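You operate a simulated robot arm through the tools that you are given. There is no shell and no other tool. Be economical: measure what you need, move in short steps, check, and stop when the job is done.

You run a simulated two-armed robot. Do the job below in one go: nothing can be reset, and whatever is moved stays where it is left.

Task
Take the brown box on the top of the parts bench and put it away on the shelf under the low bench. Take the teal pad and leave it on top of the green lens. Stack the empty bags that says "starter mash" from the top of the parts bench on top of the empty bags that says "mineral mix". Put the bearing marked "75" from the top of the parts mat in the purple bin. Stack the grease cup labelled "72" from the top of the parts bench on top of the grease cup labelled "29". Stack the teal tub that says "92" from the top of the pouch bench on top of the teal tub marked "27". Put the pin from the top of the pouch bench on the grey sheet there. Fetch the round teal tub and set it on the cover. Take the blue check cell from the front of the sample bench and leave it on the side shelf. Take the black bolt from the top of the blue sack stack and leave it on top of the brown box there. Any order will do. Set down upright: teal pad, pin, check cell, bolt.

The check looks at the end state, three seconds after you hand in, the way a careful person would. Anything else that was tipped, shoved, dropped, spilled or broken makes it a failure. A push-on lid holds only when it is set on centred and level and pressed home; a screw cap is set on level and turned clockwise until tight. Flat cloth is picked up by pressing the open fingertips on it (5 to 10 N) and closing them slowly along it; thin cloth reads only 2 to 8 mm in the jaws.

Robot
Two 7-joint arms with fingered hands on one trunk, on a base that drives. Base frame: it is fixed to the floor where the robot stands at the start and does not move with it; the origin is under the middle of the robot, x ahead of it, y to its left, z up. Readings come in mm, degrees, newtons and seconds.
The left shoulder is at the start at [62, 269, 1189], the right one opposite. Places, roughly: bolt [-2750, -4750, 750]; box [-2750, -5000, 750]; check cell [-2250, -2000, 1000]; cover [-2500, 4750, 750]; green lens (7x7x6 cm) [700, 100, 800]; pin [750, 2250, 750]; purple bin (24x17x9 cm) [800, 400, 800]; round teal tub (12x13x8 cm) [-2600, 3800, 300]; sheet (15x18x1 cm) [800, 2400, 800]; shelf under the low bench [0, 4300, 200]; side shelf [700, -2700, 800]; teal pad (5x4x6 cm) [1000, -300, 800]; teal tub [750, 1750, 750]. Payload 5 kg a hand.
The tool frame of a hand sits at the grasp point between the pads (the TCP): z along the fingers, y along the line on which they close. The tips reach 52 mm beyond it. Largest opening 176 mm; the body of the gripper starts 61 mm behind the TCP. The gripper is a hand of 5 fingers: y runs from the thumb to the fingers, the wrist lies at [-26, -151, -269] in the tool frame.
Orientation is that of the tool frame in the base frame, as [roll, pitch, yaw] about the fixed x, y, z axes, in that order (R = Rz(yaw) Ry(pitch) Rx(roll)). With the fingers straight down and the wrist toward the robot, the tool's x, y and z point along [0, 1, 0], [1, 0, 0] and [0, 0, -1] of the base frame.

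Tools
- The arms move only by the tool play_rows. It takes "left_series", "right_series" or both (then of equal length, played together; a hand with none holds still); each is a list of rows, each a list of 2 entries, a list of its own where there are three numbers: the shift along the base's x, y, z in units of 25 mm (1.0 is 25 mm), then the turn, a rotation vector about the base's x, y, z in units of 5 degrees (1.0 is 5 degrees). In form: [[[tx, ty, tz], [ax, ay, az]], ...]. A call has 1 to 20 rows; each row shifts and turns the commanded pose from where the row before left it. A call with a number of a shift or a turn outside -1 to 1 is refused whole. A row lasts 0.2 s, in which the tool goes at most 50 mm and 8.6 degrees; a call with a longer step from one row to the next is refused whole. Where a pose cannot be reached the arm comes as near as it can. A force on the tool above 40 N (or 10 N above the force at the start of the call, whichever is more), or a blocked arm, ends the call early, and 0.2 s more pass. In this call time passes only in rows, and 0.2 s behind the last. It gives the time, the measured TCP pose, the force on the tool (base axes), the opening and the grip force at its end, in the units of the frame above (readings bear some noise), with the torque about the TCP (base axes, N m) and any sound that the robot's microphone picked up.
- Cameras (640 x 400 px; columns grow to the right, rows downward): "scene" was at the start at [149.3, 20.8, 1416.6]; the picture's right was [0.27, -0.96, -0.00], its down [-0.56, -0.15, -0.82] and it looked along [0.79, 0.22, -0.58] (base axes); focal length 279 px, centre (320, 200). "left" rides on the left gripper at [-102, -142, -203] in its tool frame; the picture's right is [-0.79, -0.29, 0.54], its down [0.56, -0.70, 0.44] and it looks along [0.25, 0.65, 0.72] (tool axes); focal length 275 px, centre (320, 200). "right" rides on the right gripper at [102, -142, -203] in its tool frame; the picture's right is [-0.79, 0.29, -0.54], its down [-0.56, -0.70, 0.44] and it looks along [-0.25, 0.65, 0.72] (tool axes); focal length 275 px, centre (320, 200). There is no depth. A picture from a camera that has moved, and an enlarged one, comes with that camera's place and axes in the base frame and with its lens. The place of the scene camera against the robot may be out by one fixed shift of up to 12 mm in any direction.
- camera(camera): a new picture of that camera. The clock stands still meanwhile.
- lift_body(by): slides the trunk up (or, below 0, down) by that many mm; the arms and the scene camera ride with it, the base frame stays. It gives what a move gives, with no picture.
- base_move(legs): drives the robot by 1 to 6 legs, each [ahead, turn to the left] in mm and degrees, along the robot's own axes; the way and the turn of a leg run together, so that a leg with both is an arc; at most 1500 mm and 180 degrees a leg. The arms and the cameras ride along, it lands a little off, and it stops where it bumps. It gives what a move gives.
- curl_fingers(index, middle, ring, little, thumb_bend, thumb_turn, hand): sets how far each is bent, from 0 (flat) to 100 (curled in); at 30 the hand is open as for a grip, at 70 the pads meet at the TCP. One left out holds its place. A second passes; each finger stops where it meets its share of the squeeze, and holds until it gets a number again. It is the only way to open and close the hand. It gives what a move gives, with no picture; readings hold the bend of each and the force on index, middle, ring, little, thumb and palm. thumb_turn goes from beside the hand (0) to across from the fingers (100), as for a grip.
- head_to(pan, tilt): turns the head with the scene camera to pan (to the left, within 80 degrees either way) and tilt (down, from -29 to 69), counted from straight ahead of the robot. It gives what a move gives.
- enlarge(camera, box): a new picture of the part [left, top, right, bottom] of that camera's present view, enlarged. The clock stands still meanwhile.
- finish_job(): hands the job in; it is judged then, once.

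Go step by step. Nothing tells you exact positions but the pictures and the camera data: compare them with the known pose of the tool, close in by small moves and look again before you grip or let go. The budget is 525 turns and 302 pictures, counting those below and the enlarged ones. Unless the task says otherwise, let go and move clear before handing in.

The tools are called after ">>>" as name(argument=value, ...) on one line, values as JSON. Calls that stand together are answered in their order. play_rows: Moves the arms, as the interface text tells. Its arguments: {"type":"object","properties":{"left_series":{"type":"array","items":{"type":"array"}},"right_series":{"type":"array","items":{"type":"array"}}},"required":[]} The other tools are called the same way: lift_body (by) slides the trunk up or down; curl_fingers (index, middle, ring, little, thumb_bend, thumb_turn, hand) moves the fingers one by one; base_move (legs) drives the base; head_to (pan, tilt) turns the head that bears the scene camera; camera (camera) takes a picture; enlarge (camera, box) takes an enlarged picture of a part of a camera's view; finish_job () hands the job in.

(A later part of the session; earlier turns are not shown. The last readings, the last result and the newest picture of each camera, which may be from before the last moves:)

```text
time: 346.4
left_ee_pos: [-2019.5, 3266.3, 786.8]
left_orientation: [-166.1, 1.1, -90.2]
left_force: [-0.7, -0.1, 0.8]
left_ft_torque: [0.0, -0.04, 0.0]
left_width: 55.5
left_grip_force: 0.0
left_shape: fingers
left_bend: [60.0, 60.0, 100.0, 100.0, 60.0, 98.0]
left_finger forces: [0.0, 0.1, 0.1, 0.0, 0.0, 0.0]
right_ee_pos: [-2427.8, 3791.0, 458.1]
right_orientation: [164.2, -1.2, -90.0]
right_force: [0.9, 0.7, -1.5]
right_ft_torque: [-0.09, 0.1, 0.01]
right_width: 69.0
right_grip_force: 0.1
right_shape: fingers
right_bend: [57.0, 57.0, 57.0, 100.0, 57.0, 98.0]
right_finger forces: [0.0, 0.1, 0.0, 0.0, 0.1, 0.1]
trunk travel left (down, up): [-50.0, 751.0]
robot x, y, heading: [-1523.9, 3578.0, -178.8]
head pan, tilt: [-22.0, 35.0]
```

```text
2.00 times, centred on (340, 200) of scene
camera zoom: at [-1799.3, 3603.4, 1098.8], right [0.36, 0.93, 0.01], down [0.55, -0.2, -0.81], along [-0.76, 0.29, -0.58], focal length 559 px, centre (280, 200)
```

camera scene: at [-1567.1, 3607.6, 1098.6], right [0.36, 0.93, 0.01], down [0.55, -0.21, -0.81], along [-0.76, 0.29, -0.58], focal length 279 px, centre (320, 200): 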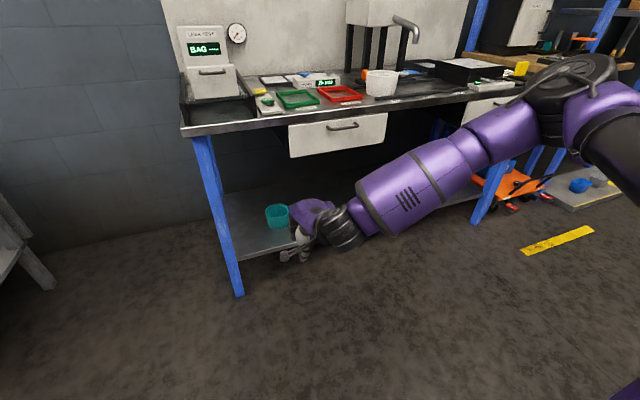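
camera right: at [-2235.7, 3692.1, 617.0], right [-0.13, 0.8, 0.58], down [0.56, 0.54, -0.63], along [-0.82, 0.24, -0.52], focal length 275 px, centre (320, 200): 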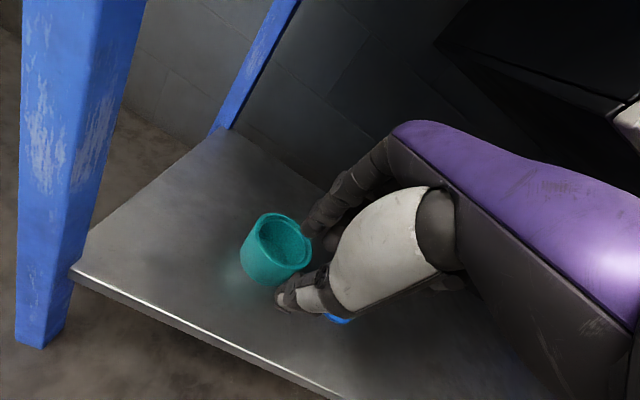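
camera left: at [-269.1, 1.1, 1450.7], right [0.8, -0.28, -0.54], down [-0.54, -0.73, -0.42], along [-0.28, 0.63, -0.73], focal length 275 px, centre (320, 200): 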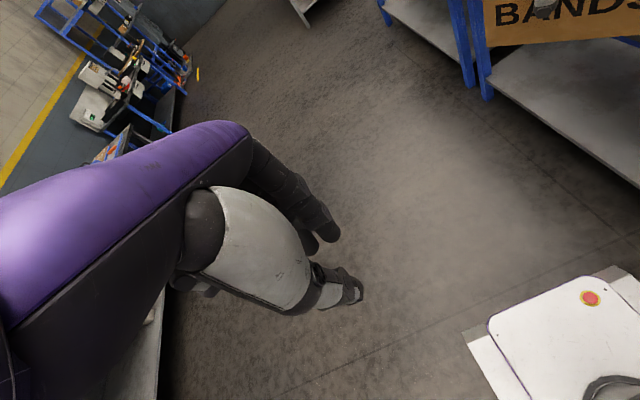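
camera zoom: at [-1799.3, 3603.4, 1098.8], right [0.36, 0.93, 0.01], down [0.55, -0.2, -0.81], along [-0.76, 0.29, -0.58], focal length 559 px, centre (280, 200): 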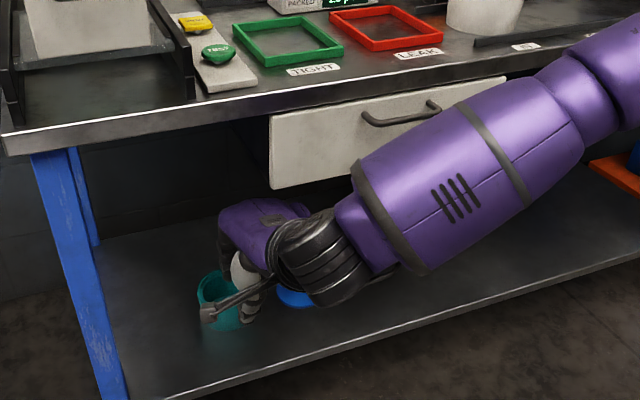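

Triangulating gives the rim at (-2587, 3798, 283) with its near wall at x≈-2525. I'll fold the ring finger, drive forward 80 mm, and lower so the fingers go inside and the thumb outside.

>>> curl_fingers(hand="right", ring=100)

>>> base_move(legs=[[82, 0]])

>>> play_rows(right_series=[[[0, 0.1, -0.8], [0, 0, 0]], [[0, 0, -0.8], [0, 0, 0]], [[0, 0, -0.8], [0, 0, 0]]])

>>> camera(camera="right")

```text
time: 347.4
left_ee_pos: [-2017.6, 3266.8, 799.6]
left_orientation: [-167.7, 1.6, -89.6]
left_force: [0.2, -0.3, -0.1]
left_ft_torque: [0.02, 0.02, 0.05]
left_width: 55.6
left_grip_force: 0.1
left_shape: fingers
left_bend: [60.0, 60.0, 100.0, 100.0, 60.0, 98.0]
left_finger forces: [0.1, 0.0, 0.0, 0.0, 0.0, 0.0]
right_ee_pos: [-2420.5, 3790.8, 470.7]
right_orientation: [163.4, -1.3, -90.0]
right_force: [0.0, -0.6, 0.0]
right_ft_torque: [-0.02, -0.01, -0.02]
right_width: 68.8
right_grip_force: 0.0
right_shape: fingers
right_bend: [57.0, 57.0, 100.0, 100.0, 57.0, 98.0]
right_finger forces: [0.1, 0.0, 0.1, 0.0, 0.1, 0.0]
trunk travel left (down, up): [-50.0, 751.0]
robot x, y, heading: [-1522.5, 3574.8, -178.9]
head pan, tilt: [-22.0, 35.0]
```

```text
time: 348.6
left_ee_pos: [-2086.4, 3266.8, 832.1]
left_orientation: [-170.8, 2.7, -88.3]
left_force: [4.0, -0.9, 4.9]
left_ft_torque: [-0.09, 0.56, 0.14]
left_width: 55.5
left_grip_force: 0.0
left_shape: fingers
left_bend: [60.0, 60.0, 100.0, 100.0, 60.0, 98.0]
left_finger forces: [0.1, 0.0, 0.1, 0.0, 0.0, 0.1]
right_ee_pos: [-2475.6, 3786.9, 498.0]
right_orientation: [161.9, -1.3, -89.7]
right_force: [5.5, -0.9, 0.3]
right_ft_torque: [0.06, 0.4, -0.15]
right_width: 68.8
right_grip_force: 0.3
right_shape: fingers
right_bend: [57.0, 57.0, 100.0, 100.0, 57.0, 98.0]
right_finger forces: [0.0, 0.0, 0.0, 0.1, 0.1, 0.1]
trunk travel left (down, up): [-50.0, 751.0]
robot x, y, heading: [-1596.7, 3578.7, -178.9]
head pan, tilt: [-22.0, 35.0]
stopped in leg 1: the robot was blocked; the commanded pose is now the measured one
```

```text
time: 349.4
left_ee_pos: [-2091.6, 3266.3, 826.3]
left_orientation: [-170.3, 2.8, -88.4]
left_force: [-0.1, 0.1, 1.0]
left_ft_torque: [-0.04, -0.03, 0.01]
left_width: 55.7
left_grip_force: 0.1
left_shape: fingers
left_bend: [60.0, 60.0, 100.0, 100.0, 60.0, 98.0]
left_finger forces: [0.1, 0.0, 0.0, 0.0, 0.0, 0.0]
right_ee_pos: [-2478.7, 3791.2, 432.7]
right_orientation: [162.3, -1.3, -89.9]
right_force: [-1.2, 0.9, 0.2]
right_ft_torque: [-0.02, -0.01, 0.03]
right_width: 68.8
right_grip_force: 0.1
right_shape: fingers
right_bend: [57.0, 57.0, 100.0, 100.0, 57.0, 98.0]
right_finger forces: [0.0, 0.0, 0.0, 0.0, 0.0, 0.1]
trunk travel left (down, up): [-50.0, 751.0]
robot x, y, heading: [-1603.0, 3577.2, -178.8]
head pan, tilt: [-22.0, 35.0]
```

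```text
85 pictures are left
camera right: at [-2281.8, 3692.9, 584.8], right [-0.11, 0.8, 0.58], down [0.53, 0.54, -0.65], along [-0.84, 0.24, -0.49], focal length 275 px, centre (320, 200)
```

right: 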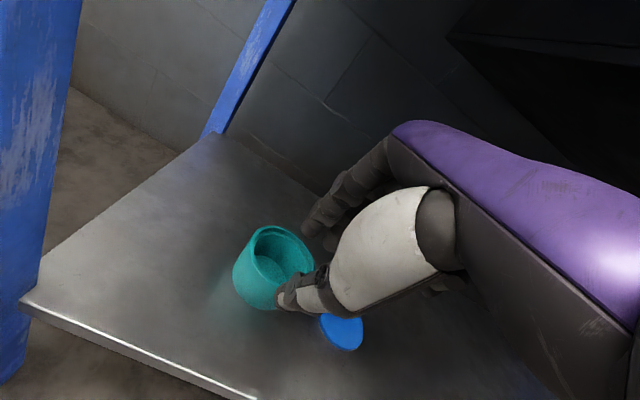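

Something on the arm touched the bench. I'll look.

>>> camera(camera="scene")

```text
84 pictures are left
camera scene: at [-1874.3, 3602.0, 1098.8], right [0.36, 0.93, 0.01], down [0.55, -0.2, -0.81], along [-0.76, 0.29, -0.58], focal length 279 px, centre (320, 200)
```

scene: 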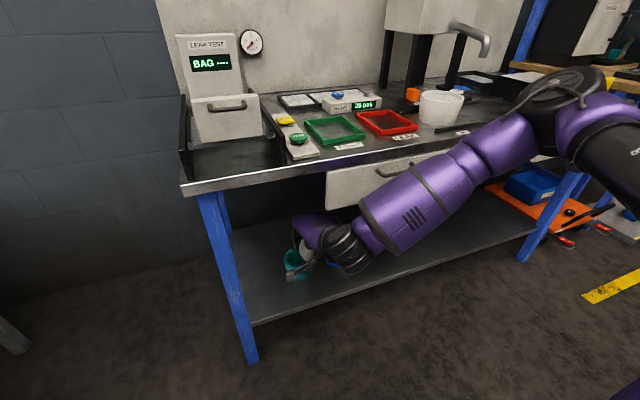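

The forearm lies along the drawer front, but the fingers are already almost over the inside of the near wall. I'll nudge 12 mm forward with the arm while lowering a bit, and check.

>>> play_rows(right_series=[[[-0.25, 0.05, -0.6], [0, 0, 0]], [[-0.25, 0.05, -0.6], [0, 0, 0]], [[-0.1, 0, -0.6], [0, 0, 0]], [[0, 0, -0.6], [0, 0, 0]]])

>>> enlarge(camera="right", box=[200, 180, 400, 380])

```text
time: 350.4
left_ee_pos: [-2089.8, 3266.2, 826.9]
left_orientation: [-170.3, 2.8, -88.3]
left_force: [0.5, -0.7, 0.2]
left_ft_torque: [0.03, 0.01, 0.0]
left_width: 55.5
left_grip_force: 0.0
left_shape: fingers
left_bend: [60.0, 60.0, 100.0, 100.0, 60.0, 98.0]
left_finger forces: [0.0, 0.0, 0.0, 0.1, 0.0, 0.0]
right_ee_pos: [-2481.2, 3795.0, 430.2]
right_orientation: [162.5, -1.2, -89.9]
right_force: [0.7, -0.2, 0.6]
right_ft_torque: [0.02, 0.0, -0.03]
right_width: 68.7
right_grip_force: 0.0
right_shape: fingers
right_bend: [57.0, 57.0, 100.0, 100.0, 57.0, 98.0]
right_finger forces: [0.0, 0.0, 0.0, 0.0, 0.0, 0.0]
right hand out of reach, approached as far as the arm can: row 1, 2, 3, 4
trunk travel left (down, up): [-50.0, 751.0]
robot x, y, heading: [-1597.8, 3576.1, -179.1]
head pan, tilt: [-22.0, 35.0]
```

```text
2.00 times, centred on (300, 280) of right
camera zoom: at [-2285.4, 3696.8, 582.5], right [-0.11, 0.8, 0.58], down [0.54, 0.54, -0.64], along [-0.84, 0.24, -0.49], focal length 551 px, centre (360, 40)
```

zoom: 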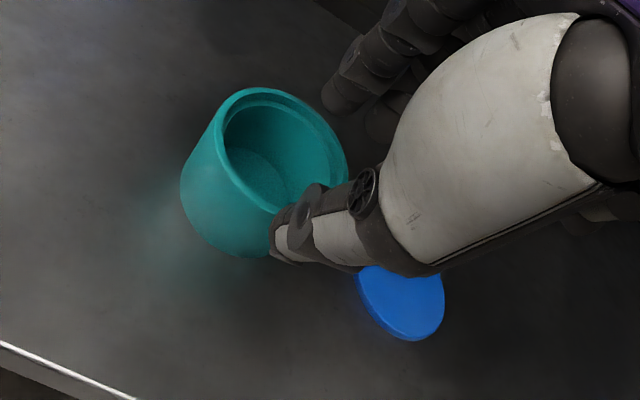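

The arm can't go lower here and the forearm is against the drawer side. I'll back out, straighten the hand, pull it in, and re-approach with the robot turned to heading about 150° so the elbow swings away from the bench.

>>> base_move(legs=[[-260, 0]])

>>> play_rows(right_series=[[[1, 0, 0.3], [0, -1, 0]], [[1, 0, 0.3], [0, -0.5, 0]], [[1, 0, 0.3], [0, 0, 0]], [[1, 0, 0.3], [0, 0, 0]], [[1, 0, 0.3], [0, 0, 0]], [[1, 0, 0], [0, 0, 0]], [[1, 0, 0], [0, 0, 0]], [[1, 0, 0], [0, 0, 0]], [[1, 0, 0], [0, 0, 0]], [[1, 0, 0], [0, 0, 0]]])

>>> base_move(legs=[[0, 17], [330, 0], [0, -47]])

>>> head_to(pan=5, tilt=38)

>>> camera(camera="scene")

```text
time: 352.2
left_ee_pos: [-1827.3, 3272.4, 828.4]
left_orientation: [-170.3, 2.8, -88.5]
left_force: [-0.3, -0.1, 0.8]
left_ft_torque: [0.04, -0.03, -0.01]
left_width: 55.6
left_grip_force: 0.3
left_shape: fingers
left_bend: [60.0, 60.0, 100.0, 100.0, 60.0, 98.0]
left_finger forces: [0.0, 0.0, 0.1, 0.1, 0.1, 0.1]
right_ee_pos: [-2219.4, 3800.2, 430.4]
right_orientation: [162.5, -1.2, -89.9]
right_force: [-0.2, 0.1, 0.5]
right_ft_torque: [0.02, -0.07, 0.01]
right_width: 68.7
right_grip_force: 0.1
right_shape: fingers
right_bend: [57.0, 57.0, 100.0, 100.0, 57.0, 98.0]
right_finger forces: [0.0, 0.1, 0.1, 0.1, 0.1, 0.0]
trunk travel left (down, up): [-50.0, 751.0]
robot x, y, heading: [-1337.7, 3584.2, -178.9]
head pan, tilt: [-22.0, 35.0]
```

```text
time: 354.4
left_ee_pos: [-1824.6, 3272.2, 839.6]
left_orientation: [-171.6, 3.3, -87.9]
left_force: [-0.8, 0.7, 0.8]
left_ft_torque: [-0.03, -0.06, -0.05]
left_width: 55.4
left_grip_force: 0.1
left_shape: fingers
left_bend: [60.0, 60.0, 100.0, 100.0, 60.0, 98.0]
left_finger forces: [0.0, 0.0, 0.1, 0.0, 0.1, 0.0]
right_ee_pos: [-1971.8, 3797.4, 475.2]
right_orientation: [169.2, -1.2, -90.1]
right_force: [-0.9, 0.5, -0.6]
right_ft_torque: [0.03, -0.06, 0.02]
right_width: 68.6
right_grip_force: 0.0
right_shape: fingers
right_bend: [57.0, 57.0, 100.0, 100.0, 57.0, 98.0]
right_finger forces: [0.0, 0.1, 0.0, 0.1, 0.0, 0.1]
right hand out of reach, approached as far as the arm can: row 10
trunk travel left (down, up): [-50.0, 751.0]
robot x, y, heading: [-1332.8, 3581.2, -179.1]
head pan, tilt: [-22.0, 35.0]
```

```text
time: 358.2
left_ee_pos: [-2029.2, 3065.6, 856.9]
left_orientation: [-170.4, 2.4, -74.9]
left_force: [4.0, -0.8, 0.6]
left_ft_torque: [0.05, 0.36, 0.07]
left_width: 56.0
left_grip_force: 0.1
left_shape: fingers
left_bend: [60.0, 60.0, 100.0, 100.0, 60.0, 97.0]
left_finger forces: [0.0, 0.0, 0.0, 0.0, 0.1, 0.0]
right_ee_pos: [-2315.4, 3526.4, 493.9]
right_orientation: [167.7, -1.4, -75.5]
right_force: [20.9, -15.6, -1.2]
right_ft_torque: [0.57, 0.88, 1.16]
right_width: 68.8
right_grip_force: 12.3
right_shape: fingers
right_bend: [57.0, 60.0, 100.0, 100.0, 57.0, 97.0]
right_finger forces: [0.1, 25.2, 0.0, 0.0, 0.1, 0.0]
trunk travel left (down, up): [-50.0, 751.0]
robot x, y, heading: [-1646.2, 3472.9, -165.3]
head pan, tilt: [-22.0, 35.0]
stopped in leg 3: the force on the tool passed its limit (the readings are from after the stop); the commanded pose is now the measured one
```

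```text
time: 359.1
left_ee_pos: [-2030.9, 3066.6, 855.3]
left_orientation: [-170.2, 2.4, -74.9]
left_force: [-0.4, -0.1, 1.1]
left_ft_torque: [0.01, 0.01, 0.0]
left_width: 55.5
left_grip_force: 0.0
left_shape: fingers
left_bend: [60.0, 60.0, 100.0, 100.0, 60.0, 97.0]
left_finger forces: [0.1, 0.1, 0.0, 0.1, 0.0, 0.0]
right_ee_pos: [-2314.7, 3527.9, 491.4]
right_orientation: [167.8, -1.4, -75.7]
right_force: [26.8, -21.3, 12.8]
right_ft_torque: [0.86, 2.11, 1.5]
right_width: 68.6
right_grip_force: 17.4
right_shape: fingers
right_bend: [57.0, 60.0, 100.0, 100.0, 57.0, 97.0]
right_finger forces: [0.0, 34.8, 0.0, 0.0, 0.0, 0.1]
trunk travel left (down, up): [-50.0, 751.0]
robot x, y, heading: [-1646.8, 3474.4, -165.4]
head pan, tilt: [5.0, 38.0]
```

```text
82 pictures are left
camera scene: at [-1915.6, 3394.9, 1094.9], right [-0.34, 0.94, 0.0], down [0.59, 0.21, -0.78], along [-0.73, -0.26, -0.63], focal length 279 px, centre (320, 200)
```

scene: 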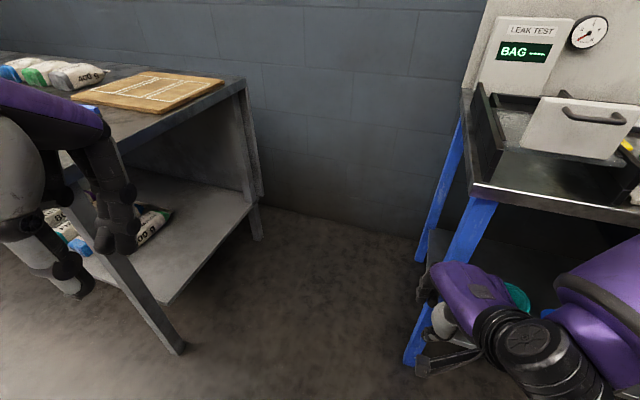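

The hand caught the bench leg while turning. I'll back up 170 mm and then complete the turn.

>>> base_move(legs=[[-170, 0], [0, -44]])

>>> head_to(pan=5, tilt=38)

>>> camera(camera="scene")

```text
time: 362.6
left_ee_pos: [-2043.5, 3492.8, 858.0]
left_orientation: [-169.5, 2.2, -119.0]
left_force: [-0.8, -0.8, -0.1]
left_ft_torque: [0.05, -0.06, 0.01]
left_width: 55.6
left_grip_force: 0.0
left_shape: fingers
left_bend: [60.0, 60.0, 100.0, 100.0, 60.0, 98.0]
left_finger forces: [0.1, 0.0, 0.0, 0.0, 0.0, 0.0]
right_ee_pos: [-1932.6, 4018.9, 486.0]
right_orientation: [169.3, -1.1, -119.8]
right_force: [0.0, -0.5, 0.9]
right_ft_torque: [0.0, -0.03, 0.0]
right_width: 68.6
right_grip_force: 0.0
right_shape: fingers
right_bend: [57.0, 57.0, 100.0, 100.0, 57.0, 98.0]
right_finger forces: [0.0, 0.0, 0.0, 0.1, 0.0, 0.0]
trunk travel left (down, up): [-50.0, 751.0]
robot x, y, heading: [-1485.3, 3505.6, 150.7]
head pan, tilt: [5.0, 38.0]
```

```text
time: 363.2
left_ee_pos: [-2034.3, 3484.7, 863.4]
left_orientation: [-170.6, 2.3, -119.0]
left_force: [-1.3, -2.2, 1.2]
left_ft_torque: [0.26, -0.14, -0.01]
left_width: 55.6
left_grip_force: 0.0
left_shape: fingers
left_bend: [60.0, 60.0, 100.0, 100.0, 60.0, 98.0]
left_finger forces: [0.1, 0.0, 0.0, 0.0, 0.1, 0.0]
right_ee_pos: [-1930.3, 4018.6, 495.1]
right_orientation: [168.0, -1.0, -119.9]
right_force: [-2.2, -2.7, 4.6]
right_ft_torque: [0.31, -0.39, -0.1]
right_width: 68.8
right_grip_force: 0.0
right_shape: fingers
right_bend: [57.0, 57.0, 100.0, 100.0, 57.0, 98.0]
right_finger forces: [0.1, 0.0, 0.0, 0.0, 0.1, 0.0]
trunk travel left (down, up): [-50.0, 751.0]
robot x, y, heading: [-1486.8, 3507.3, 150.7]
head pan, tilt: [5.0, 38.0]
```

```text
81 pictures are left
camera scene: at [-1736.4, 3628.6, 1094.9], right [0.41, 0.91, 0.0], down [0.57, -0.26, -0.78], along [-0.71, 0.32, -0.63], focal length 279 px, centre (320, 200)
```

scene: 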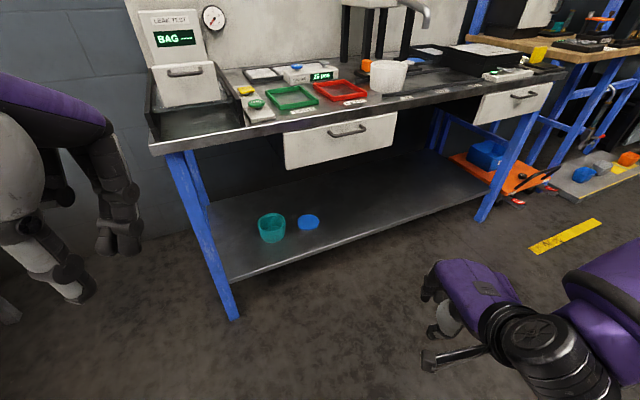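

The view is good now. I'll drive 250 mm forward along this heading, then bring the right hand across in front of the tub.

>>> base_move(legs=[[240, 0]])

>>> play_rows(right_series=[[[0, -1, 0], [0, 0, 0]], [[0, -1, 0], [0, 0, 0]], [[0, -1, 0], [0, 0, 0]], [[0, -1, 0], [0, 0, 0]], [[0, -1, 0], [0, 0, 0]], [[0, -1, 0], [0, 0, 0]], [[0, -1, 0], [0, 0, 0]], [[0, -1, 0], [0, 0, 0]], [[0, -1, 0], [0, 0, 0]], [[0, -1, 0], [0, 0, 0]], [[0, -1, 0], [0, 0, 0]], [[0, -1, 0], [0, 0, 0]], [[0, -1, 0], [0, 0, 0]], [[0, -1, 0], [0, 0, 0]], [[-0.5, -0.5, 0], [0, 0, 0]], [[-1, 0, 0], [0, 0, 0]], [[-1, 0, 0], [0, 0, 0]], [[-1, 0, 0], [0, 0, 0]], [[-1, 0, 0], [0, 0, 0]]], left_series=[[[0.4, 0, 0], [0, 0, 0]], [[0.4, 0, 0], [0, 0, 0]], [[0.4, 0, 0], [0, 0, 0]], [[0.4, 0, 0], [0, 0, 0]], [[0.4, 0, 0], [0, 0, 0]], [[0.4, 0, 0], [0, 0, 0]], [[0, -0.4, 0], [0, 0, 0]], [[0, -0.4, 0], [0, 0, 0]], [[0, -0.4, 0], [0, 0, 0]], [[0, -0.4, 0], [0, 0, 0]], [[0, -0.4, 0], [0, 0, 0]], [[0, -0.4, 0], [0, 0, 0]], [[0, -0.4, 0], [0, 0, 0]], [[0, -0.4, 0], [0, 0, 0]], [[0, 0, 0], [0, 0, 0]], [[0, 0, 0], [0, 0, 0]], [[0, 0, 0], [0, 0, 0]], [[0, 0, 0], [0, 0, 0]], [[0, 0, 0], [0, 0, 0]]])

>>> camera(camera="scene")

>>> camera(camera="right")

```text
time: 364.9
left_ee_pos: [-2244.8, 3606.2, 864.1]
left_orientation: [-170.3, 2.1, -119.1]
left_force: [-0.1, -0.1, -1.1]
left_ft_torque: [-0.01, -0.01, -0.02]
left_width: 55.8
left_grip_force: 0.2
left_shape: fingers
left_bend: [60.0, 60.0, 100.0, 100.0, 60.0, 98.0]
left_finger forces: [0.0, 0.0, 0.0, 0.1, 0.0, 0.0]
right_ee_pos: [-2140.4, 4138.4, 492.5]
right_orientation: [168.3, -0.9, -120.1]
right_force: [1.7, -0.1, -0.5]
right_ft_torque: [-0.03, 0.05, -0.03]
right_width: 68.7
right_grip_force: 0.2
right_shape: fingers
right_bend: [57.0, 57.0, 100.0, 100.0, 57.0, 98.0]
right_finger forces: [0.0, 0.0, 0.1, 0.0, 0.1, 0.0]
trunk travel left (down, up): [-50.0, 751.0]
robot x, y, heading: [-1700.4, 3626.0, 150.8]
head pan, tilt: [5.0, 38.0]
```

```text
time: 368.9
left_ee_pos: [-2237.0, 3600.5, 870.3]
left_orientation: [-171.2, 2.3, -119.0]
left_force: [0.5, 0.4, -0.7]
left_ft_torque: [0.05, 0.02, -0.03]
left_width: 55.5
left_grip_force: 0.0
left_shape: fingers
left_bend: [60.0, 60.0, 100.0, 100.0, 60.0, 97.0]
left_finger forces: [0.1, 0.1, 0.1, 0.0, 0.0, 0.1]
left hand out of reach, approached as far as the arm can: row 1, 2, 3, 4, 5, 6, 7, 8, 9, 10, 11, 12, 13, 14
right_ee_pos: [-2271.3, 4084.8, 532.5]
right_orientation: [167.5, -1.2, -119.9]
right_force: [0.9, 0.0, 0.3]
right_ft_torque: [0.02, 0.04, -0.01]
right_width: 68.8
right_grip_force: 0.0
right_shape: fingers
right_bend: [57.0, 57.0, 100.0, 100.0, 57.0, 97.0]
right_finger forces: [0.1, 0.0, 0.0, 0.0, 0.0, 0.1]
right hand out of reach, approached as far as the arm can: row 1, 4, 5, 6, 7, 8, 9, 10, 11, 12, 13, 14, 15, 16, 17, 18, 19
trunk travel left (down, up): [-50.0, 751.0]
robot x, y, heading: [-1702.0, 3623.9, 150.5]
head pan, tilt: [5.0, 38.0]
```

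```text
80 pictures are left
camera scene: at [-1947.8, 3749.1, 1094.4], right [0.41, 0.91, 0.0], down [0.57, -0.26, -0.78], along [-0.71, 0.32, -0.63], focal length 279 px, centre (320, 200)
```

scene: 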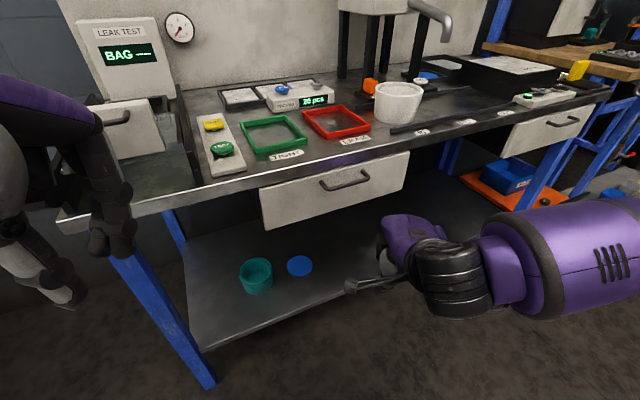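

```text
79 pictures are left
camera right: at [-2162.3, 3909.3, 703.2], right [0.26, 0.78, 0.57], down [0.78, 0.18, -0.59], along [-0.57, 0.6, -0.56], focal length 275 px, centre (320, 200)
```

right: 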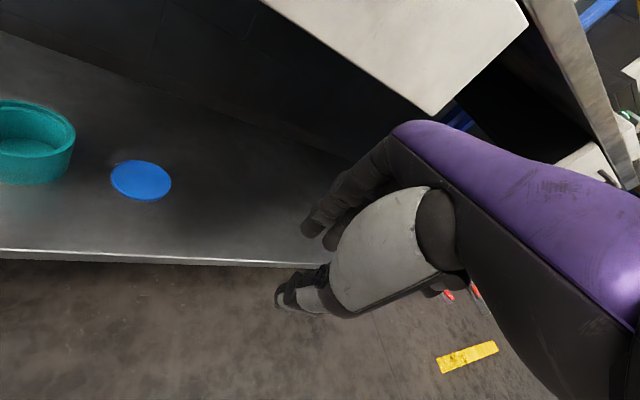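

The arm needs the target further ahead and to its right. I'll reposition the base to about (-1835, 3146), heading 150°, with the hand held out to the right so that it swings clear of the leg.

>>> base_move(legs=[[0, -76], [-496, 0]])

>>> play_rows(right_series=[[[1, -0.27, 0], [0, 0, 0]], [[1, -0.27, 0], [0, 0, 0]], [[1, -0.27, 0], [0, 0, 0]], [[1, -0.27, 0], [0, 0, 0]], [[1, -0.27, 0], [0, 0, 0]], [[1, -0.27, 0], [0, 0, 0]], [[1, -0.27, 0], [0, 0, 0]], [[1, -0.27, 0], [0, 0, 0]]])

>>> base_move(legs=[[0, 76]])

>>> camera(camera="scene")

```text
time: 375.1
left_ee_pos: [-1980.0, 3663.3, 875.3]
left_orientation: [-170.1, 1.9, 165.1]
left_force: [2.4, -0.9, 2.7]
left_ft_torque: [0.08, 0.36, 0.0]
left_width: 55.7
left_grip_force: 0.1
left_shape: fingers
left_bend: [60.0, 60.0, 100.0, 100.0, 60.0, 98.0]
left_finger forces: [0.1, 0.0, 0.1, 0.1, 0.0, 0.0]
right_ee_pos: [-1519.1, 3813.4, 534.2]
right_orientation: [167.4, -1.2, 164.3]
right_force: [1.9, 0.1, 0.6]
right_ft_torque: [0.01, 0.29, 0.11]
right_width: 68.9
right_grip_force: 0.1
right_shape: fingers
right_bend: [57.0, 57.0, 100.0, 100.0, 57.0, 98.0]
right_finger forces: [0.0, 0.1, 0.0, 0.0, 0.1, 0.1]
trunk travel left (down, up): [-50.0, 751.0]
robot x, y, heading: [-1839.2, 3147.2, 74.8]
head pan, tilt: [5.0, 38.0]
```

```text
time: 376.9
left_ee_pos: [-1984.7, 3652.5, 880.1]
left_orientation: [-170.8, 1.9, 165.1]
left_force: [-0.6, 0.6, -0.8]
left_ft_torque: [-0.02, 0.02, 0.02]
left_width: 55.7
left_grip_force: 0.0
left_shape: fingers
left_bend: [60.0, 60.0, 100.0, 100.0, 60.0, 97.0]
left_finger forces: [0.1, 0.0, 0.0, 0.0, 0.0, 0.1]
right_ee_pos: [-1322.7, 3752.7, 541.7]
right_orientation: [166.8, -1.3, 164.4]
right_force: [0.0, 0.8, 0.5]
right_ft_torque: [0.0, 0.0, -0.01]
right_width: 68.6
right_grip_force: 0.1
right_shape: fingers
right_bend: [57.0, 57.0, 100.0, 100.0, 57.0, 98.0]
right_finger forces: [0.0, 0.0, 0.0, 0.0, 0.1, 0.0]
trunk travel left (down, up): [-50.0, 751.0]
robot x, y, heading: [-1837.1, 3152.4, 75.3]
head pan, tilt: [5.0, 38.0]
```

```text
time: 380.6
left_ee_pos: [-2364.0, 3135.0, 884.0]
left_orientation: [-170.0, 1.8, -119.6]
left_force: [1.1, 0.8, -0.5]
left_ft_torque: [-0.08, 0.06, 0.01]
left_width: 55.7
left_grip_force: 0.1
left_shape: fingers
left_bend: [60.0, 60.0, 100.0, 100.0, 60.0, 98.0]
left_finger forces: [0.0, 0.0, 0.1, 0.0, 0.0, 0.1]
right_ee_pos: [-2293.0, 3797.0, 541.5]
right_orientation: [166.8, -1.3, -120.3]
right_force: [0.7, 1.1, 0.2]
right_ft_torque: [-0.01, 0.03, 0.01]
right_width: 68.7
right_grip_force: 0.1
right_shape: fingers
right_bend: [57.0, 57.0, 100.0, 100.0, 57.0, 98.0]
right_finger forces: [0.0, 0.0, 0.1, 0.0, 0.0, 0.1]
trunk travel left (down, up): [-50.0, 751.0]
robot x, y, heading: [-1828.8, 3168.3, 150.5]
head pan, tilt: [5.0, 38.0]
```

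```text
78 pictures are left
camera scene: at [-2074.0, 3294.1, 1094.4], right [0.42, 0.91, 0.0], down [0.57, -0.26, -0.78], along [-0.71, 0.32, -0.63], focal length 279 px, centre (320, 200)
```

scene: 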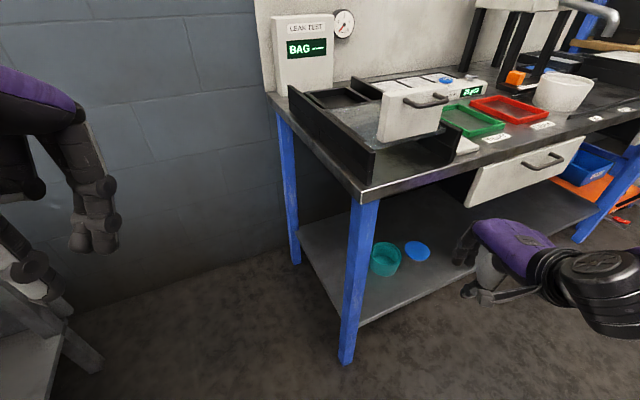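

The arm is in a better stance. I'll extend toward the tub, lowering on the way.

>>> play_rows(right_series=[[[-0.9, -0.2, -0.5], [0, 0, 0]], [[-0.9, -0.2, -0.5], [0, 0, 0]], [[-0.9, -0.2, -0.5], [0, 0, 0]], [[-0.9, -0.2, -0.5], [0, 0, 0]], [[-0.9, -0.2, -0.5], [0, 0, 0]], [[-0.9, -0.2, -0.5], [0, 0, 0]], [[-0.9, -0.2, -0.5], [0, 0, 0]], [[-0.9, -0.2, -0.5], [0, 0, 0]]])

>>> camera(camera="right")

>>> camera(camera="scene")

```text
time: 382.4
left_ee_pos: [-2354.8, 3128.1, 888.1]
left_orientation: [-170.7, 1.8, -119.6]
left_force: [-0.8, -0.9, -1.2]
left_ft_torque: [0.04, -0.05, -0.03]
left_width: 55.4
left_grip_force: 0.0
left_shape: fingers
left_bend: [60.0, 60.0, 100.0, 100.0, 60.0, 98.0]
left_finger forces: [0.1, 0.0, 0.1, 0.1, 0.0, 0.0]
right_ee_pos: [-2467.2, 3755.5, 449.6]
right_orientation: [166.0, -1.2, -120.3]
right_force: [-0.5, 0.0, -0.7]
right_ft_torque: [-0.01, -0.02, 0.02]
right_width: 68.7
right_grip_force: 0.0
right_shape: fingers
right_bend: [57.0, 57.0, 100.0, 100.0, 57.0, 98.0]
right_finger forces: [0.0, 0.0, 0.1, 0.0, 0.0, 0.0]
trunk travel left (down, up): [-50.0, 751.0]
robot x, y, heading: [-1828.5, 3166.8, 150.6]
head pan, tilt: [5.0, 38.0]
```

```text
77 pictures are left
camera right: at [-2355.9, 3575.2, 616.1], right [0.28, 0.77, 0.58], down [0.77, 0.18, -0.61], along [-0.57, 0.61, -0.54], focal length 275 px, centre (320, 200)
```

right: 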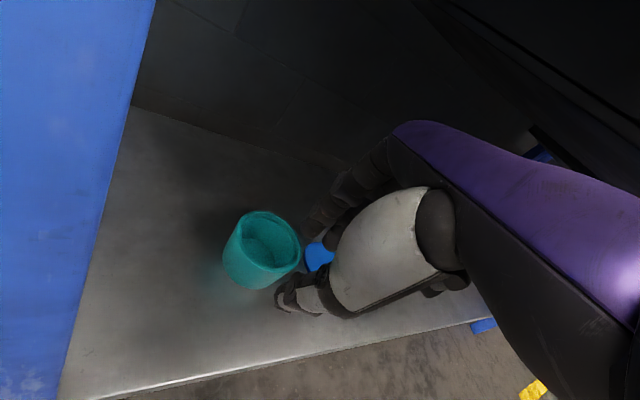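

```text
76 pictures are left
camera scene: at [-2074.6, 3294.1, 1094.0], right [0.42, 0.91, 0.0], down [0.57, -0.26, -0.78], along [-0.71, 0.33, -0.63], focal length 279 px, centre (320, 200)
```

scene: 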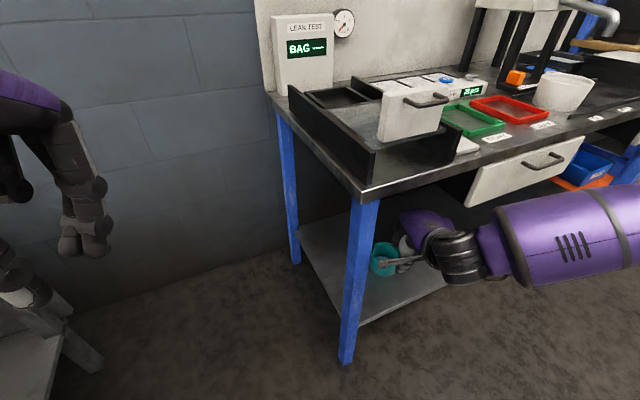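

The tub's rim centre is confirmed at about (-2592, 3792). I'll move 58 mm further and lower so the wall comes between thumb and fingers.

>>> play_rows(right_series=[[[-0.8, 0, 0], [0, 0, 0]], [[-0.8, 0, 0], [0, 0, 0]], [[-0.7, 0, -0.5], [0, 0, 0]], [[0, 0, -0.8], [0, 0, 0]], [[0, 0, -0.8], [0, 0, 0]]])

>>> enlarge(camera="right", box=[180, 160, 400, 360])

```text
time: 383.1
left_ee_pos: [-2344.7, 3119.9, 895.3]
left_orientation: [-171.7, 1.9, -119.6]
left_force: [-1.6, -3.7, -0.5]
left_ft_torque: [0.43, -0.16, -0.02]
left_width: 55.7
left_grip_force: 0.1
left_shape: fingers
left_bend: [60.0, 60.0, 100.0, 100.0, 60.0, 97.0]
left_finger forces: [0.0, 0.0, 0.0, 0.0, 0.0, 0.0]
right_ee_pos: [-2505.7, 3747.9, 464.9]
right_orientation: [165.2, -1.4, -119.6]
right_force: [-1.8, -2.0, 4.7]
right_ft_torque: [0.25, -0.55, -0.12]
right_width: 68.8
right_grip_force: 0.1
right_shape: fingers
right_bend: [57.0, 57.0, 100.0, 100.0, 57.0, 98.0]
right_finger forces: [0.0, 0.0, 0.1, 0.1, 0.0, 0.0]
right hand out of reach, approached as far as the arm can: row 3
trunk travel left (down, up): [-50.0, 751.0]
robot x, y, heading: [-1828.3, 3168.8, 150.0]
head pan, tilt: [5.0, 38.0]
stopped in row 3 (right hand): the force on the tool passed its limit (the readings are from after the stop); the commanded pose is now the measured one
```

```text
2.00 times, centred on (290, 260) of right
camera zoom: at [-2390.5, 3568.5, 626.8], right [0.28, 0.77, 0.58], down [0.76, 0.19, -0.62], along [-0.59, 0.61, -0.53], focal length 551 px, centre (380, 80)
```

zoom: 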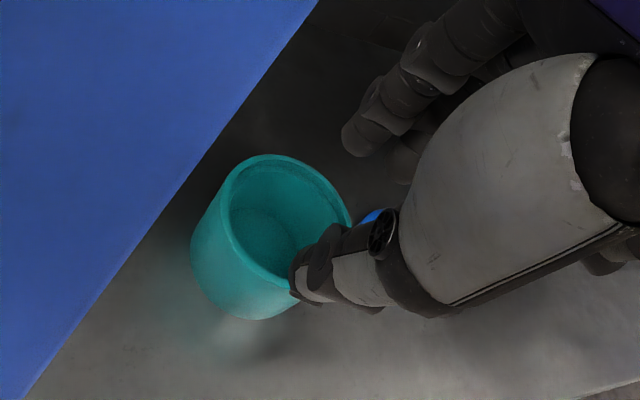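

The camera bracket on the hand touched the bench leg. I'll pull back, yaw the hand to about -95° so the bracket clears the leg, and come in again.

>>> play_rows(right_series=[[[1, 0.5, 0], [0, 0, 0]], [[0.8, 0.5, 0], [0, 0, 0.8]], [[0, 0.4, 0], [0, 0, 0.8]], [[0, 0.2, 0], [0, 0, 0.8]], [[0, 0, 0], [0, 0, 0.8]], [[0, 0, 0], [0, 0, 0.8]], [[0, 0, 0], [0, 0, 0.8]]])

>>> camera(camera="right")

```text
time: 384.7
left_ee_pos: [-2344.7, 3123.1, 895.3]
left_orientation: [-171.5, 1.9, -119.6]
left_force: [0.0, -0.8, -0.6]
left_ft_torque: [0.03, -0.02, -0.02]
left_width: 55.7
left_grip_force: 0.1
left_shape: fingers
left_bend: [60.0, 60.0, 100.0, 100.0, 60.0, 97.0]
left_finger forces: [0.1, 0.1, 0.0, 0.0, 0.0, 0.0]
right_ee_pos: [-2459.7, 3789.2, 458.1]
right_orientation: [165.4, -1.5, -95.6]
right_force: [0.0, -1.3, 0.1]
right_ft_torque: [0.07, -0.02, 0.0]
right_width: 68.6
right_grip_force: 0.1
right_shape: fingers
right_bend: [57.0, 57.0, 100.0, 100.0, 57.0, 98.0]
right_finger forces: [0.0, 0.0, 0.0, 0.0, 0.0, 0.0]
trunk travel left (down, up): [-50.0, 751.0]
robot x, y, heading: [-1825.2, 3167.4, 150.3]
head pan, tilt: [5.0, 38.0]
```

```text
74 pictures are left
camera right: at [-2282.3, 3673.1, 622.6], right [-0.06, 0.82, 0.58], down [0.62, 0.48, -0.62], along [-0.78, 0.32, -0.54], focal length 275 px, centre (320, 200)
```

right: 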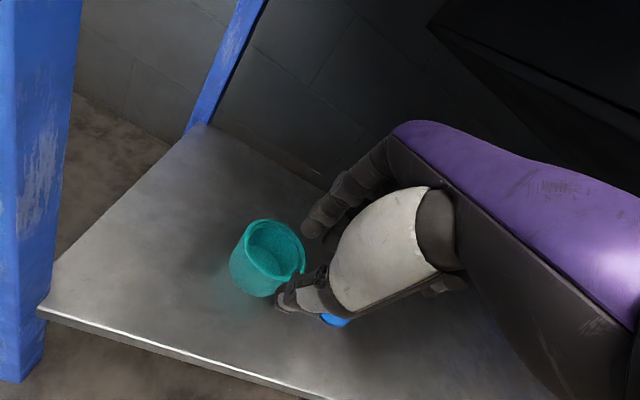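

Now the bracket is clear. I'll move in to x≈-2508 and lower.

>>> play_rows(right_series=[[[-0.8, 0, 0], [0, 0, 0]], [[-0.8, 0, 0], [0, 0, 0]], [[-0.4, 0, -0.5], [0, 0, 0]], [[0, 0, -0.8], [0, 0, 0]], [[0, 0, -0.8], [0, 0, 0]], [[0, 0, -0.8], [0, 0, 0]]])

>>> enlarge(camera="right", box=[180, 160, 400, 360])

```text
time: 386.1
left_ee_pos: [-2345.1, 3122.5, 896.2]
left_orientation: [-171.4, 1.9, -119.6]
left_force: [0.3, -0.6, 1.4]
left_ft_torque: [0.1, 0.01, 0.0]
left_width: 55.8
left_grip_force: 0.1
left_shape: fingers
left_bend: [60.0, 60.0, 100.0, 100.0, 60.0, 97.0]
left_finger forces: [0.0, 0.0, 0.0, 0.0, 0.1, 0.0]
right_ee_pos: [-2510.4, 3790.3, 390.7]
right_orientation: [166.0, -1.3, -95.6]
right_force: [0.5, 0.0, 0.4]
right_ft_torque: [0.03, -0.02, -0.02]
right_width: 68.8
right_grip_force: 0.0
right_shape: fingers
right_bend: [57.0, 57.0, 100.0, 100.0, 57.0, 98.0]
right_finger forces: [0.0, 0.0, 0.1, 0.0, 0.1, 0.0]
right hand out of reach, approached as far as the arm can: row 6
trunk travel left (down, up): [-50.0, 751.0]
robot x, y, heading: [-1826.6, 3167.7, 150.3]
head pan, tilt: [5.0, 38.0]
```

```text
2.00 times, centred on (290, 260) of right
camera zoom: at [-2335.2, 3673.8, 556.2], right [-0.07, 0.82, 0.57], down [0.63, 0.48, -0.61], along [-0.78, 0.32, -0.54], focal length 551 px, centre (380, 80)
```

zoom: 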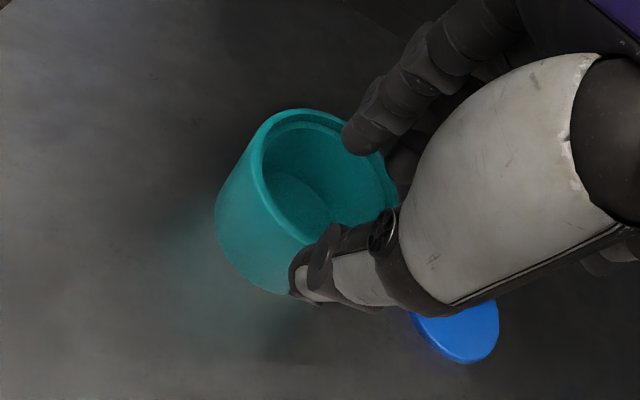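

The fingers are over the tub's inside and the thumb outside. I'll lower the trunk its last 45 mm to gain reach.

>>> lift_body(by=-45)

>>> play_rows(right_series=[[[0, 0, -0.6], [0, -0.5, 0]], [[0, 0, -0.6], [0, -0.5, 0]], [[0, 0, -0.4], [0, 0, 0]]])

>>> enlarge(camera="right", box=[180, 160, 400, 360])

```text
time: 387.0
left_ee_pos: [-2358.1, 3128.8, 829.3]
left_orientation: [-167.8, 1.8, -119.5]
left_force: [1.0, -0.5, 1.7]
left_ft_torque: [0.11, 0.16, 0.04]
left_width: 55.8
left_grip_force: 0.1
left_shape: fingers
left_bend: [60.0, 60.0, 100.0, 100.0, 60.0, 97.0]
left_finger forces: [0.0, 0.1, 0.0, 0.1, 0.1, 0.1]
right_ee_pos: [-2511.7, 3789.8, 348.6]
right_orientation: [165.2, -1.3, -95.7]
right_force: [0.4, 0.5, 2.8]
right_ft_torque: [0.09, -0.15, 0.02]
right_width: 69.0
right_grip_force: 0.1
right_shape: fingers
right_bend: [57.0, 57.0, 100.0, 100.0, 57.0, 98.0]
right_finger forces: [0.1, 0.0, 0.0, 0.0, 0.1, 0.1]
trunk travel left (down, up): [-5.0, 796.0]
robot x, y, heading: [-1823.7, 3168.2, 150.2]
head pan, tilt: [5.0, 38.0]
```

```text
time: 387.8
left_ee_pos: [-2357.2, 3131.0, 826.7]
left_orientation: [-167.7, 1.8, -119.4]
left_force: [-1.3, 0.5, 0.2]
left_ft_torque: [0.03, -0.08, -0.04]
left_width: 55.6
left_grip_force: 0.1
left_shape: fingers
left_bend: [60.0, 60.0, 100.0, 100.0, 60.0, 97.0]
left_finger forces: [0.1, 0.0, 0.0, 0.0, 0.0, 0.0]
right_ee_pos: [-2510.8, 3790.3, 305.9]
right_orientation: [170.6, -0.9, -95.7]
right_force: [0.1, 0.6, 0.2]
right_ft_torque: [-0.02, -0.03, 0.01]
right_width: 68.5
right_grip_force: 0.1
right_shape: fingers
right_bend: [57.0, 57.0, 100.0, 100.0, 57.0, 98.0]
right_finger forces: [0.1, 0.1, 0.1, 0.0, 0.0, 0.0]
trunk travel left (down, up): [-5.0, 796.0]
robot x, y, heading: [-1829.4, 3167.7, 150.5]
head pan, tilt: [5.0, 38.0]
```

```text
2.00 times, centred on (290, 260) of right
camera zoom: at [-2348.9, 3673.6, 483.7], right [-0.11, 0.82, 0.57], down [0.67, 0.48, -0.56], along [-0.73, 0.32, -0.6], focal length 551 px, centre (380, 80)
```

zoom: 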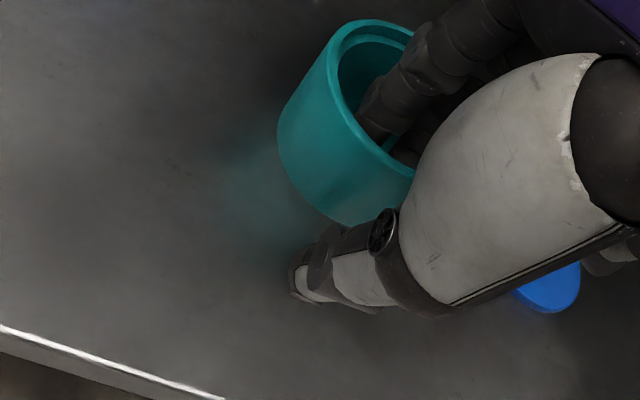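

The fingers are inside the tub and the thumb outside. I'll close the pinch on the wall.

>>> curl_fingers(hand="right", index=74, middle=74, thumb_bend=74)

>>> play_rows(right_series=[[[0, 0, 0.3], [0, 0, 0]], [[0, 0, 0.4], [0, 0, 0]]])

>>> enlarge(camera="right", box=[180, 160, 400, 360])

```text
time: 388.8
left_ee_pos: [-2358.1, 3130.6, 826.9]
left_orientation: [-167.5, 1.9, -119.5]
left_force: [0.5, -1.0, -0.3]
left_ft_torque: [0.03, 0.02, 0.0]
left_width: 56.0
left_grip_force: 0.0
left_shape: fingers
left_bend: [60.0, 60.0, 100.0, 100.0, 60.0, 97.0]
left_finger forces: [0.0, 0.0, 0.0, 0.1, 0.1, 0.0]
right_ee_pos: [-2510.3, 3790.3, 305.5]
right_orientation: [170.6, -0.9, -95.8]
right_force: [0.2, 0.5, -2.3]
right_ft_torque: [-0.04, -0.05, -0.02]
right_width: 22.0
right_grip_force: 18.8
right_shape: fingers
right_bend: [71.0, 72.0, 100.0, 100.0, 68.0, 96.0]
right_finger forces: [12.7, 8.6, 0.0, 0.0, 16.3, 0.0]
trunk travel left (down, up): [-5.0, 796.0]
robot x, y, heading: [-1823.8, 3166.8, 150.2]
head pan, tilt: [5.0, 38.0]
```

```text
time: 389.4
left_ee_pos: [-2358.4, 3130.5, 827.5]
left_orientation: [-167.6, 1.9, -119.5]
left_force: [-0.1, -0.6, 0.1]
left_ft_torque: [0.06, 0.03, -0.02]
left_width: 55.6
left_grip_force: 0.1
left_shape: fingers
left_bend: [60.0, 60.0, 100.0, 100.0, 60.0, 97.0]
left_finger forces: [0.0, 0.0, 0.0, 0.0, 0.0, 0.0]
right_ee_pos: [-2511.7, 3790.1, 324.5]
right_orientation: [170.4, -0.9, -95.7]
right_force: [0.4, -0.1, -0.6]
right_ft_torque: [0.01, -0.05, 0.0]
right_width: 22.1
right_grip_force: 19.3
right_shape: fingers
right_bend: [71.0, 72.0, 100.0, 100.0, 68.0, 96.0]
right_finger forces: [12.9, 8.7, 0.0, 0.0, 16.4, 0.0]
trunk travel left (down, up): [-5.0, 796.0]
robot x, y, heading: [-1830.1, 3169.2, 150.5]
head pan, tilt: [5.0, 38.0]
```

```text
2.00 times, centred on (290, 260) of right
camera zoom: at [-2348.9, 3673.4, 502.5], right [-0.11, 0.82, 0.57], down [0.67, 0.48, -0.56], along [-0.73, 0.32, -0.6], focal length 551 px, centre (380, 80)
```

zoom: 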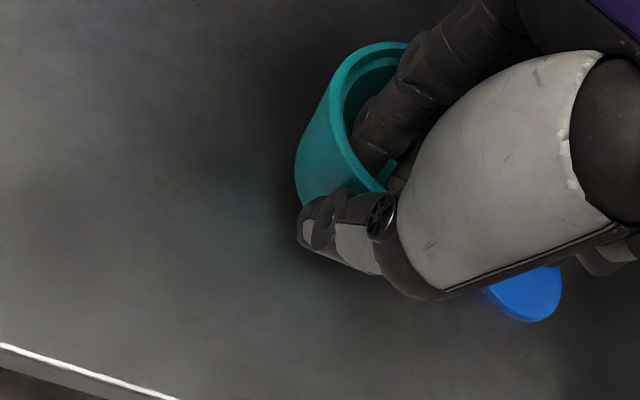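

The tub is held by its wall at 19 N. I'll raise it a little and draw it straight out from under the bench.

>>> play_rows(right_series=[[[0, 0, 0.7], [0, 0, 0]], [[0, 0, 0.7], [0, 0, 0]], [[0.8, 0, 0], [0, 0, 0]], [[0.8, 0, 0], [0, 0, 0]], [[0.8, 0, 0], [0, 0, 0]], [[0.8, 0, 0], [0, 0, 0]], [[0.8, 0, 0.3], [0, 0, 0]], [[0.8, 0, 0.3], [0, 0, 0]], [[0.8, 0, 0.3], [0, 0, 0]], [[0.8, 0, 0.3], [0, 0, 0]], [[0.8, 0, 0.3], [0, 0, 0]], [[0.8, 0, 0.3], [0, 0, 0]]])

>>> camera(camera="scene")

```text
time: 392.0
left_ee_pos: [-2357.5, 3130.8, 827.5]
left_orientation: [-167.6, 1.9, -119.4]
left_force: [0.7, 0.3, 0.6]
left_ft_torque: [-0.02, -0.03, -0.02]
left_width: 55.5
left_grip_force: 0.1
left_shape: fingers
left_bend: [60.0, 60.0, 100.0, 100.0, 60.0, 97.0]
left_finger forces: [0.0, 0.0, 0.0, 0.0, 0.1, 0.0]
right_ee_pos: [-2309.9, 3789.4, 403.7]
right_orientation: [170.5, -1.0, -95.7]
right_force: [0.2, 0.7, -1.8]
right_ft_torque: [-0.04, -0.12, 0.03]
right_width: 22.0
right_grip_force: 19.2
right_shape: fingers
right_bend: [71.0, 73.0, 100.0, 100.0, 68.0, 96.0]
right_finger forces: [13.2, 8.9, 0.0, 0.0, 16.6, 0.0]
trunk travel left (down, up): [-5.0, 796.0]
robot x, y, heading: [-1829.4, 3167.8, 150.4]
head pan, tilt: [5.0, 38.0]
```

```text
70 pictures are left
camera scene: at [-2094.8, 3305.8, 1044.1], right [0.42, 0.91, 0.0], down [0.57, -0.26, -0.78], along [-0.71, 0.32, -0.63], focal length 279 px, centre (320, 200)
```

scene: 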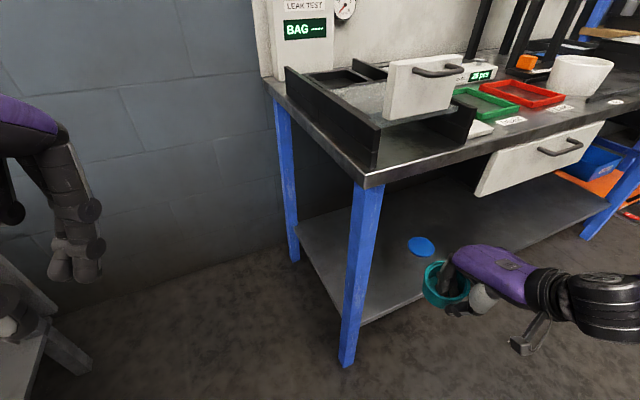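

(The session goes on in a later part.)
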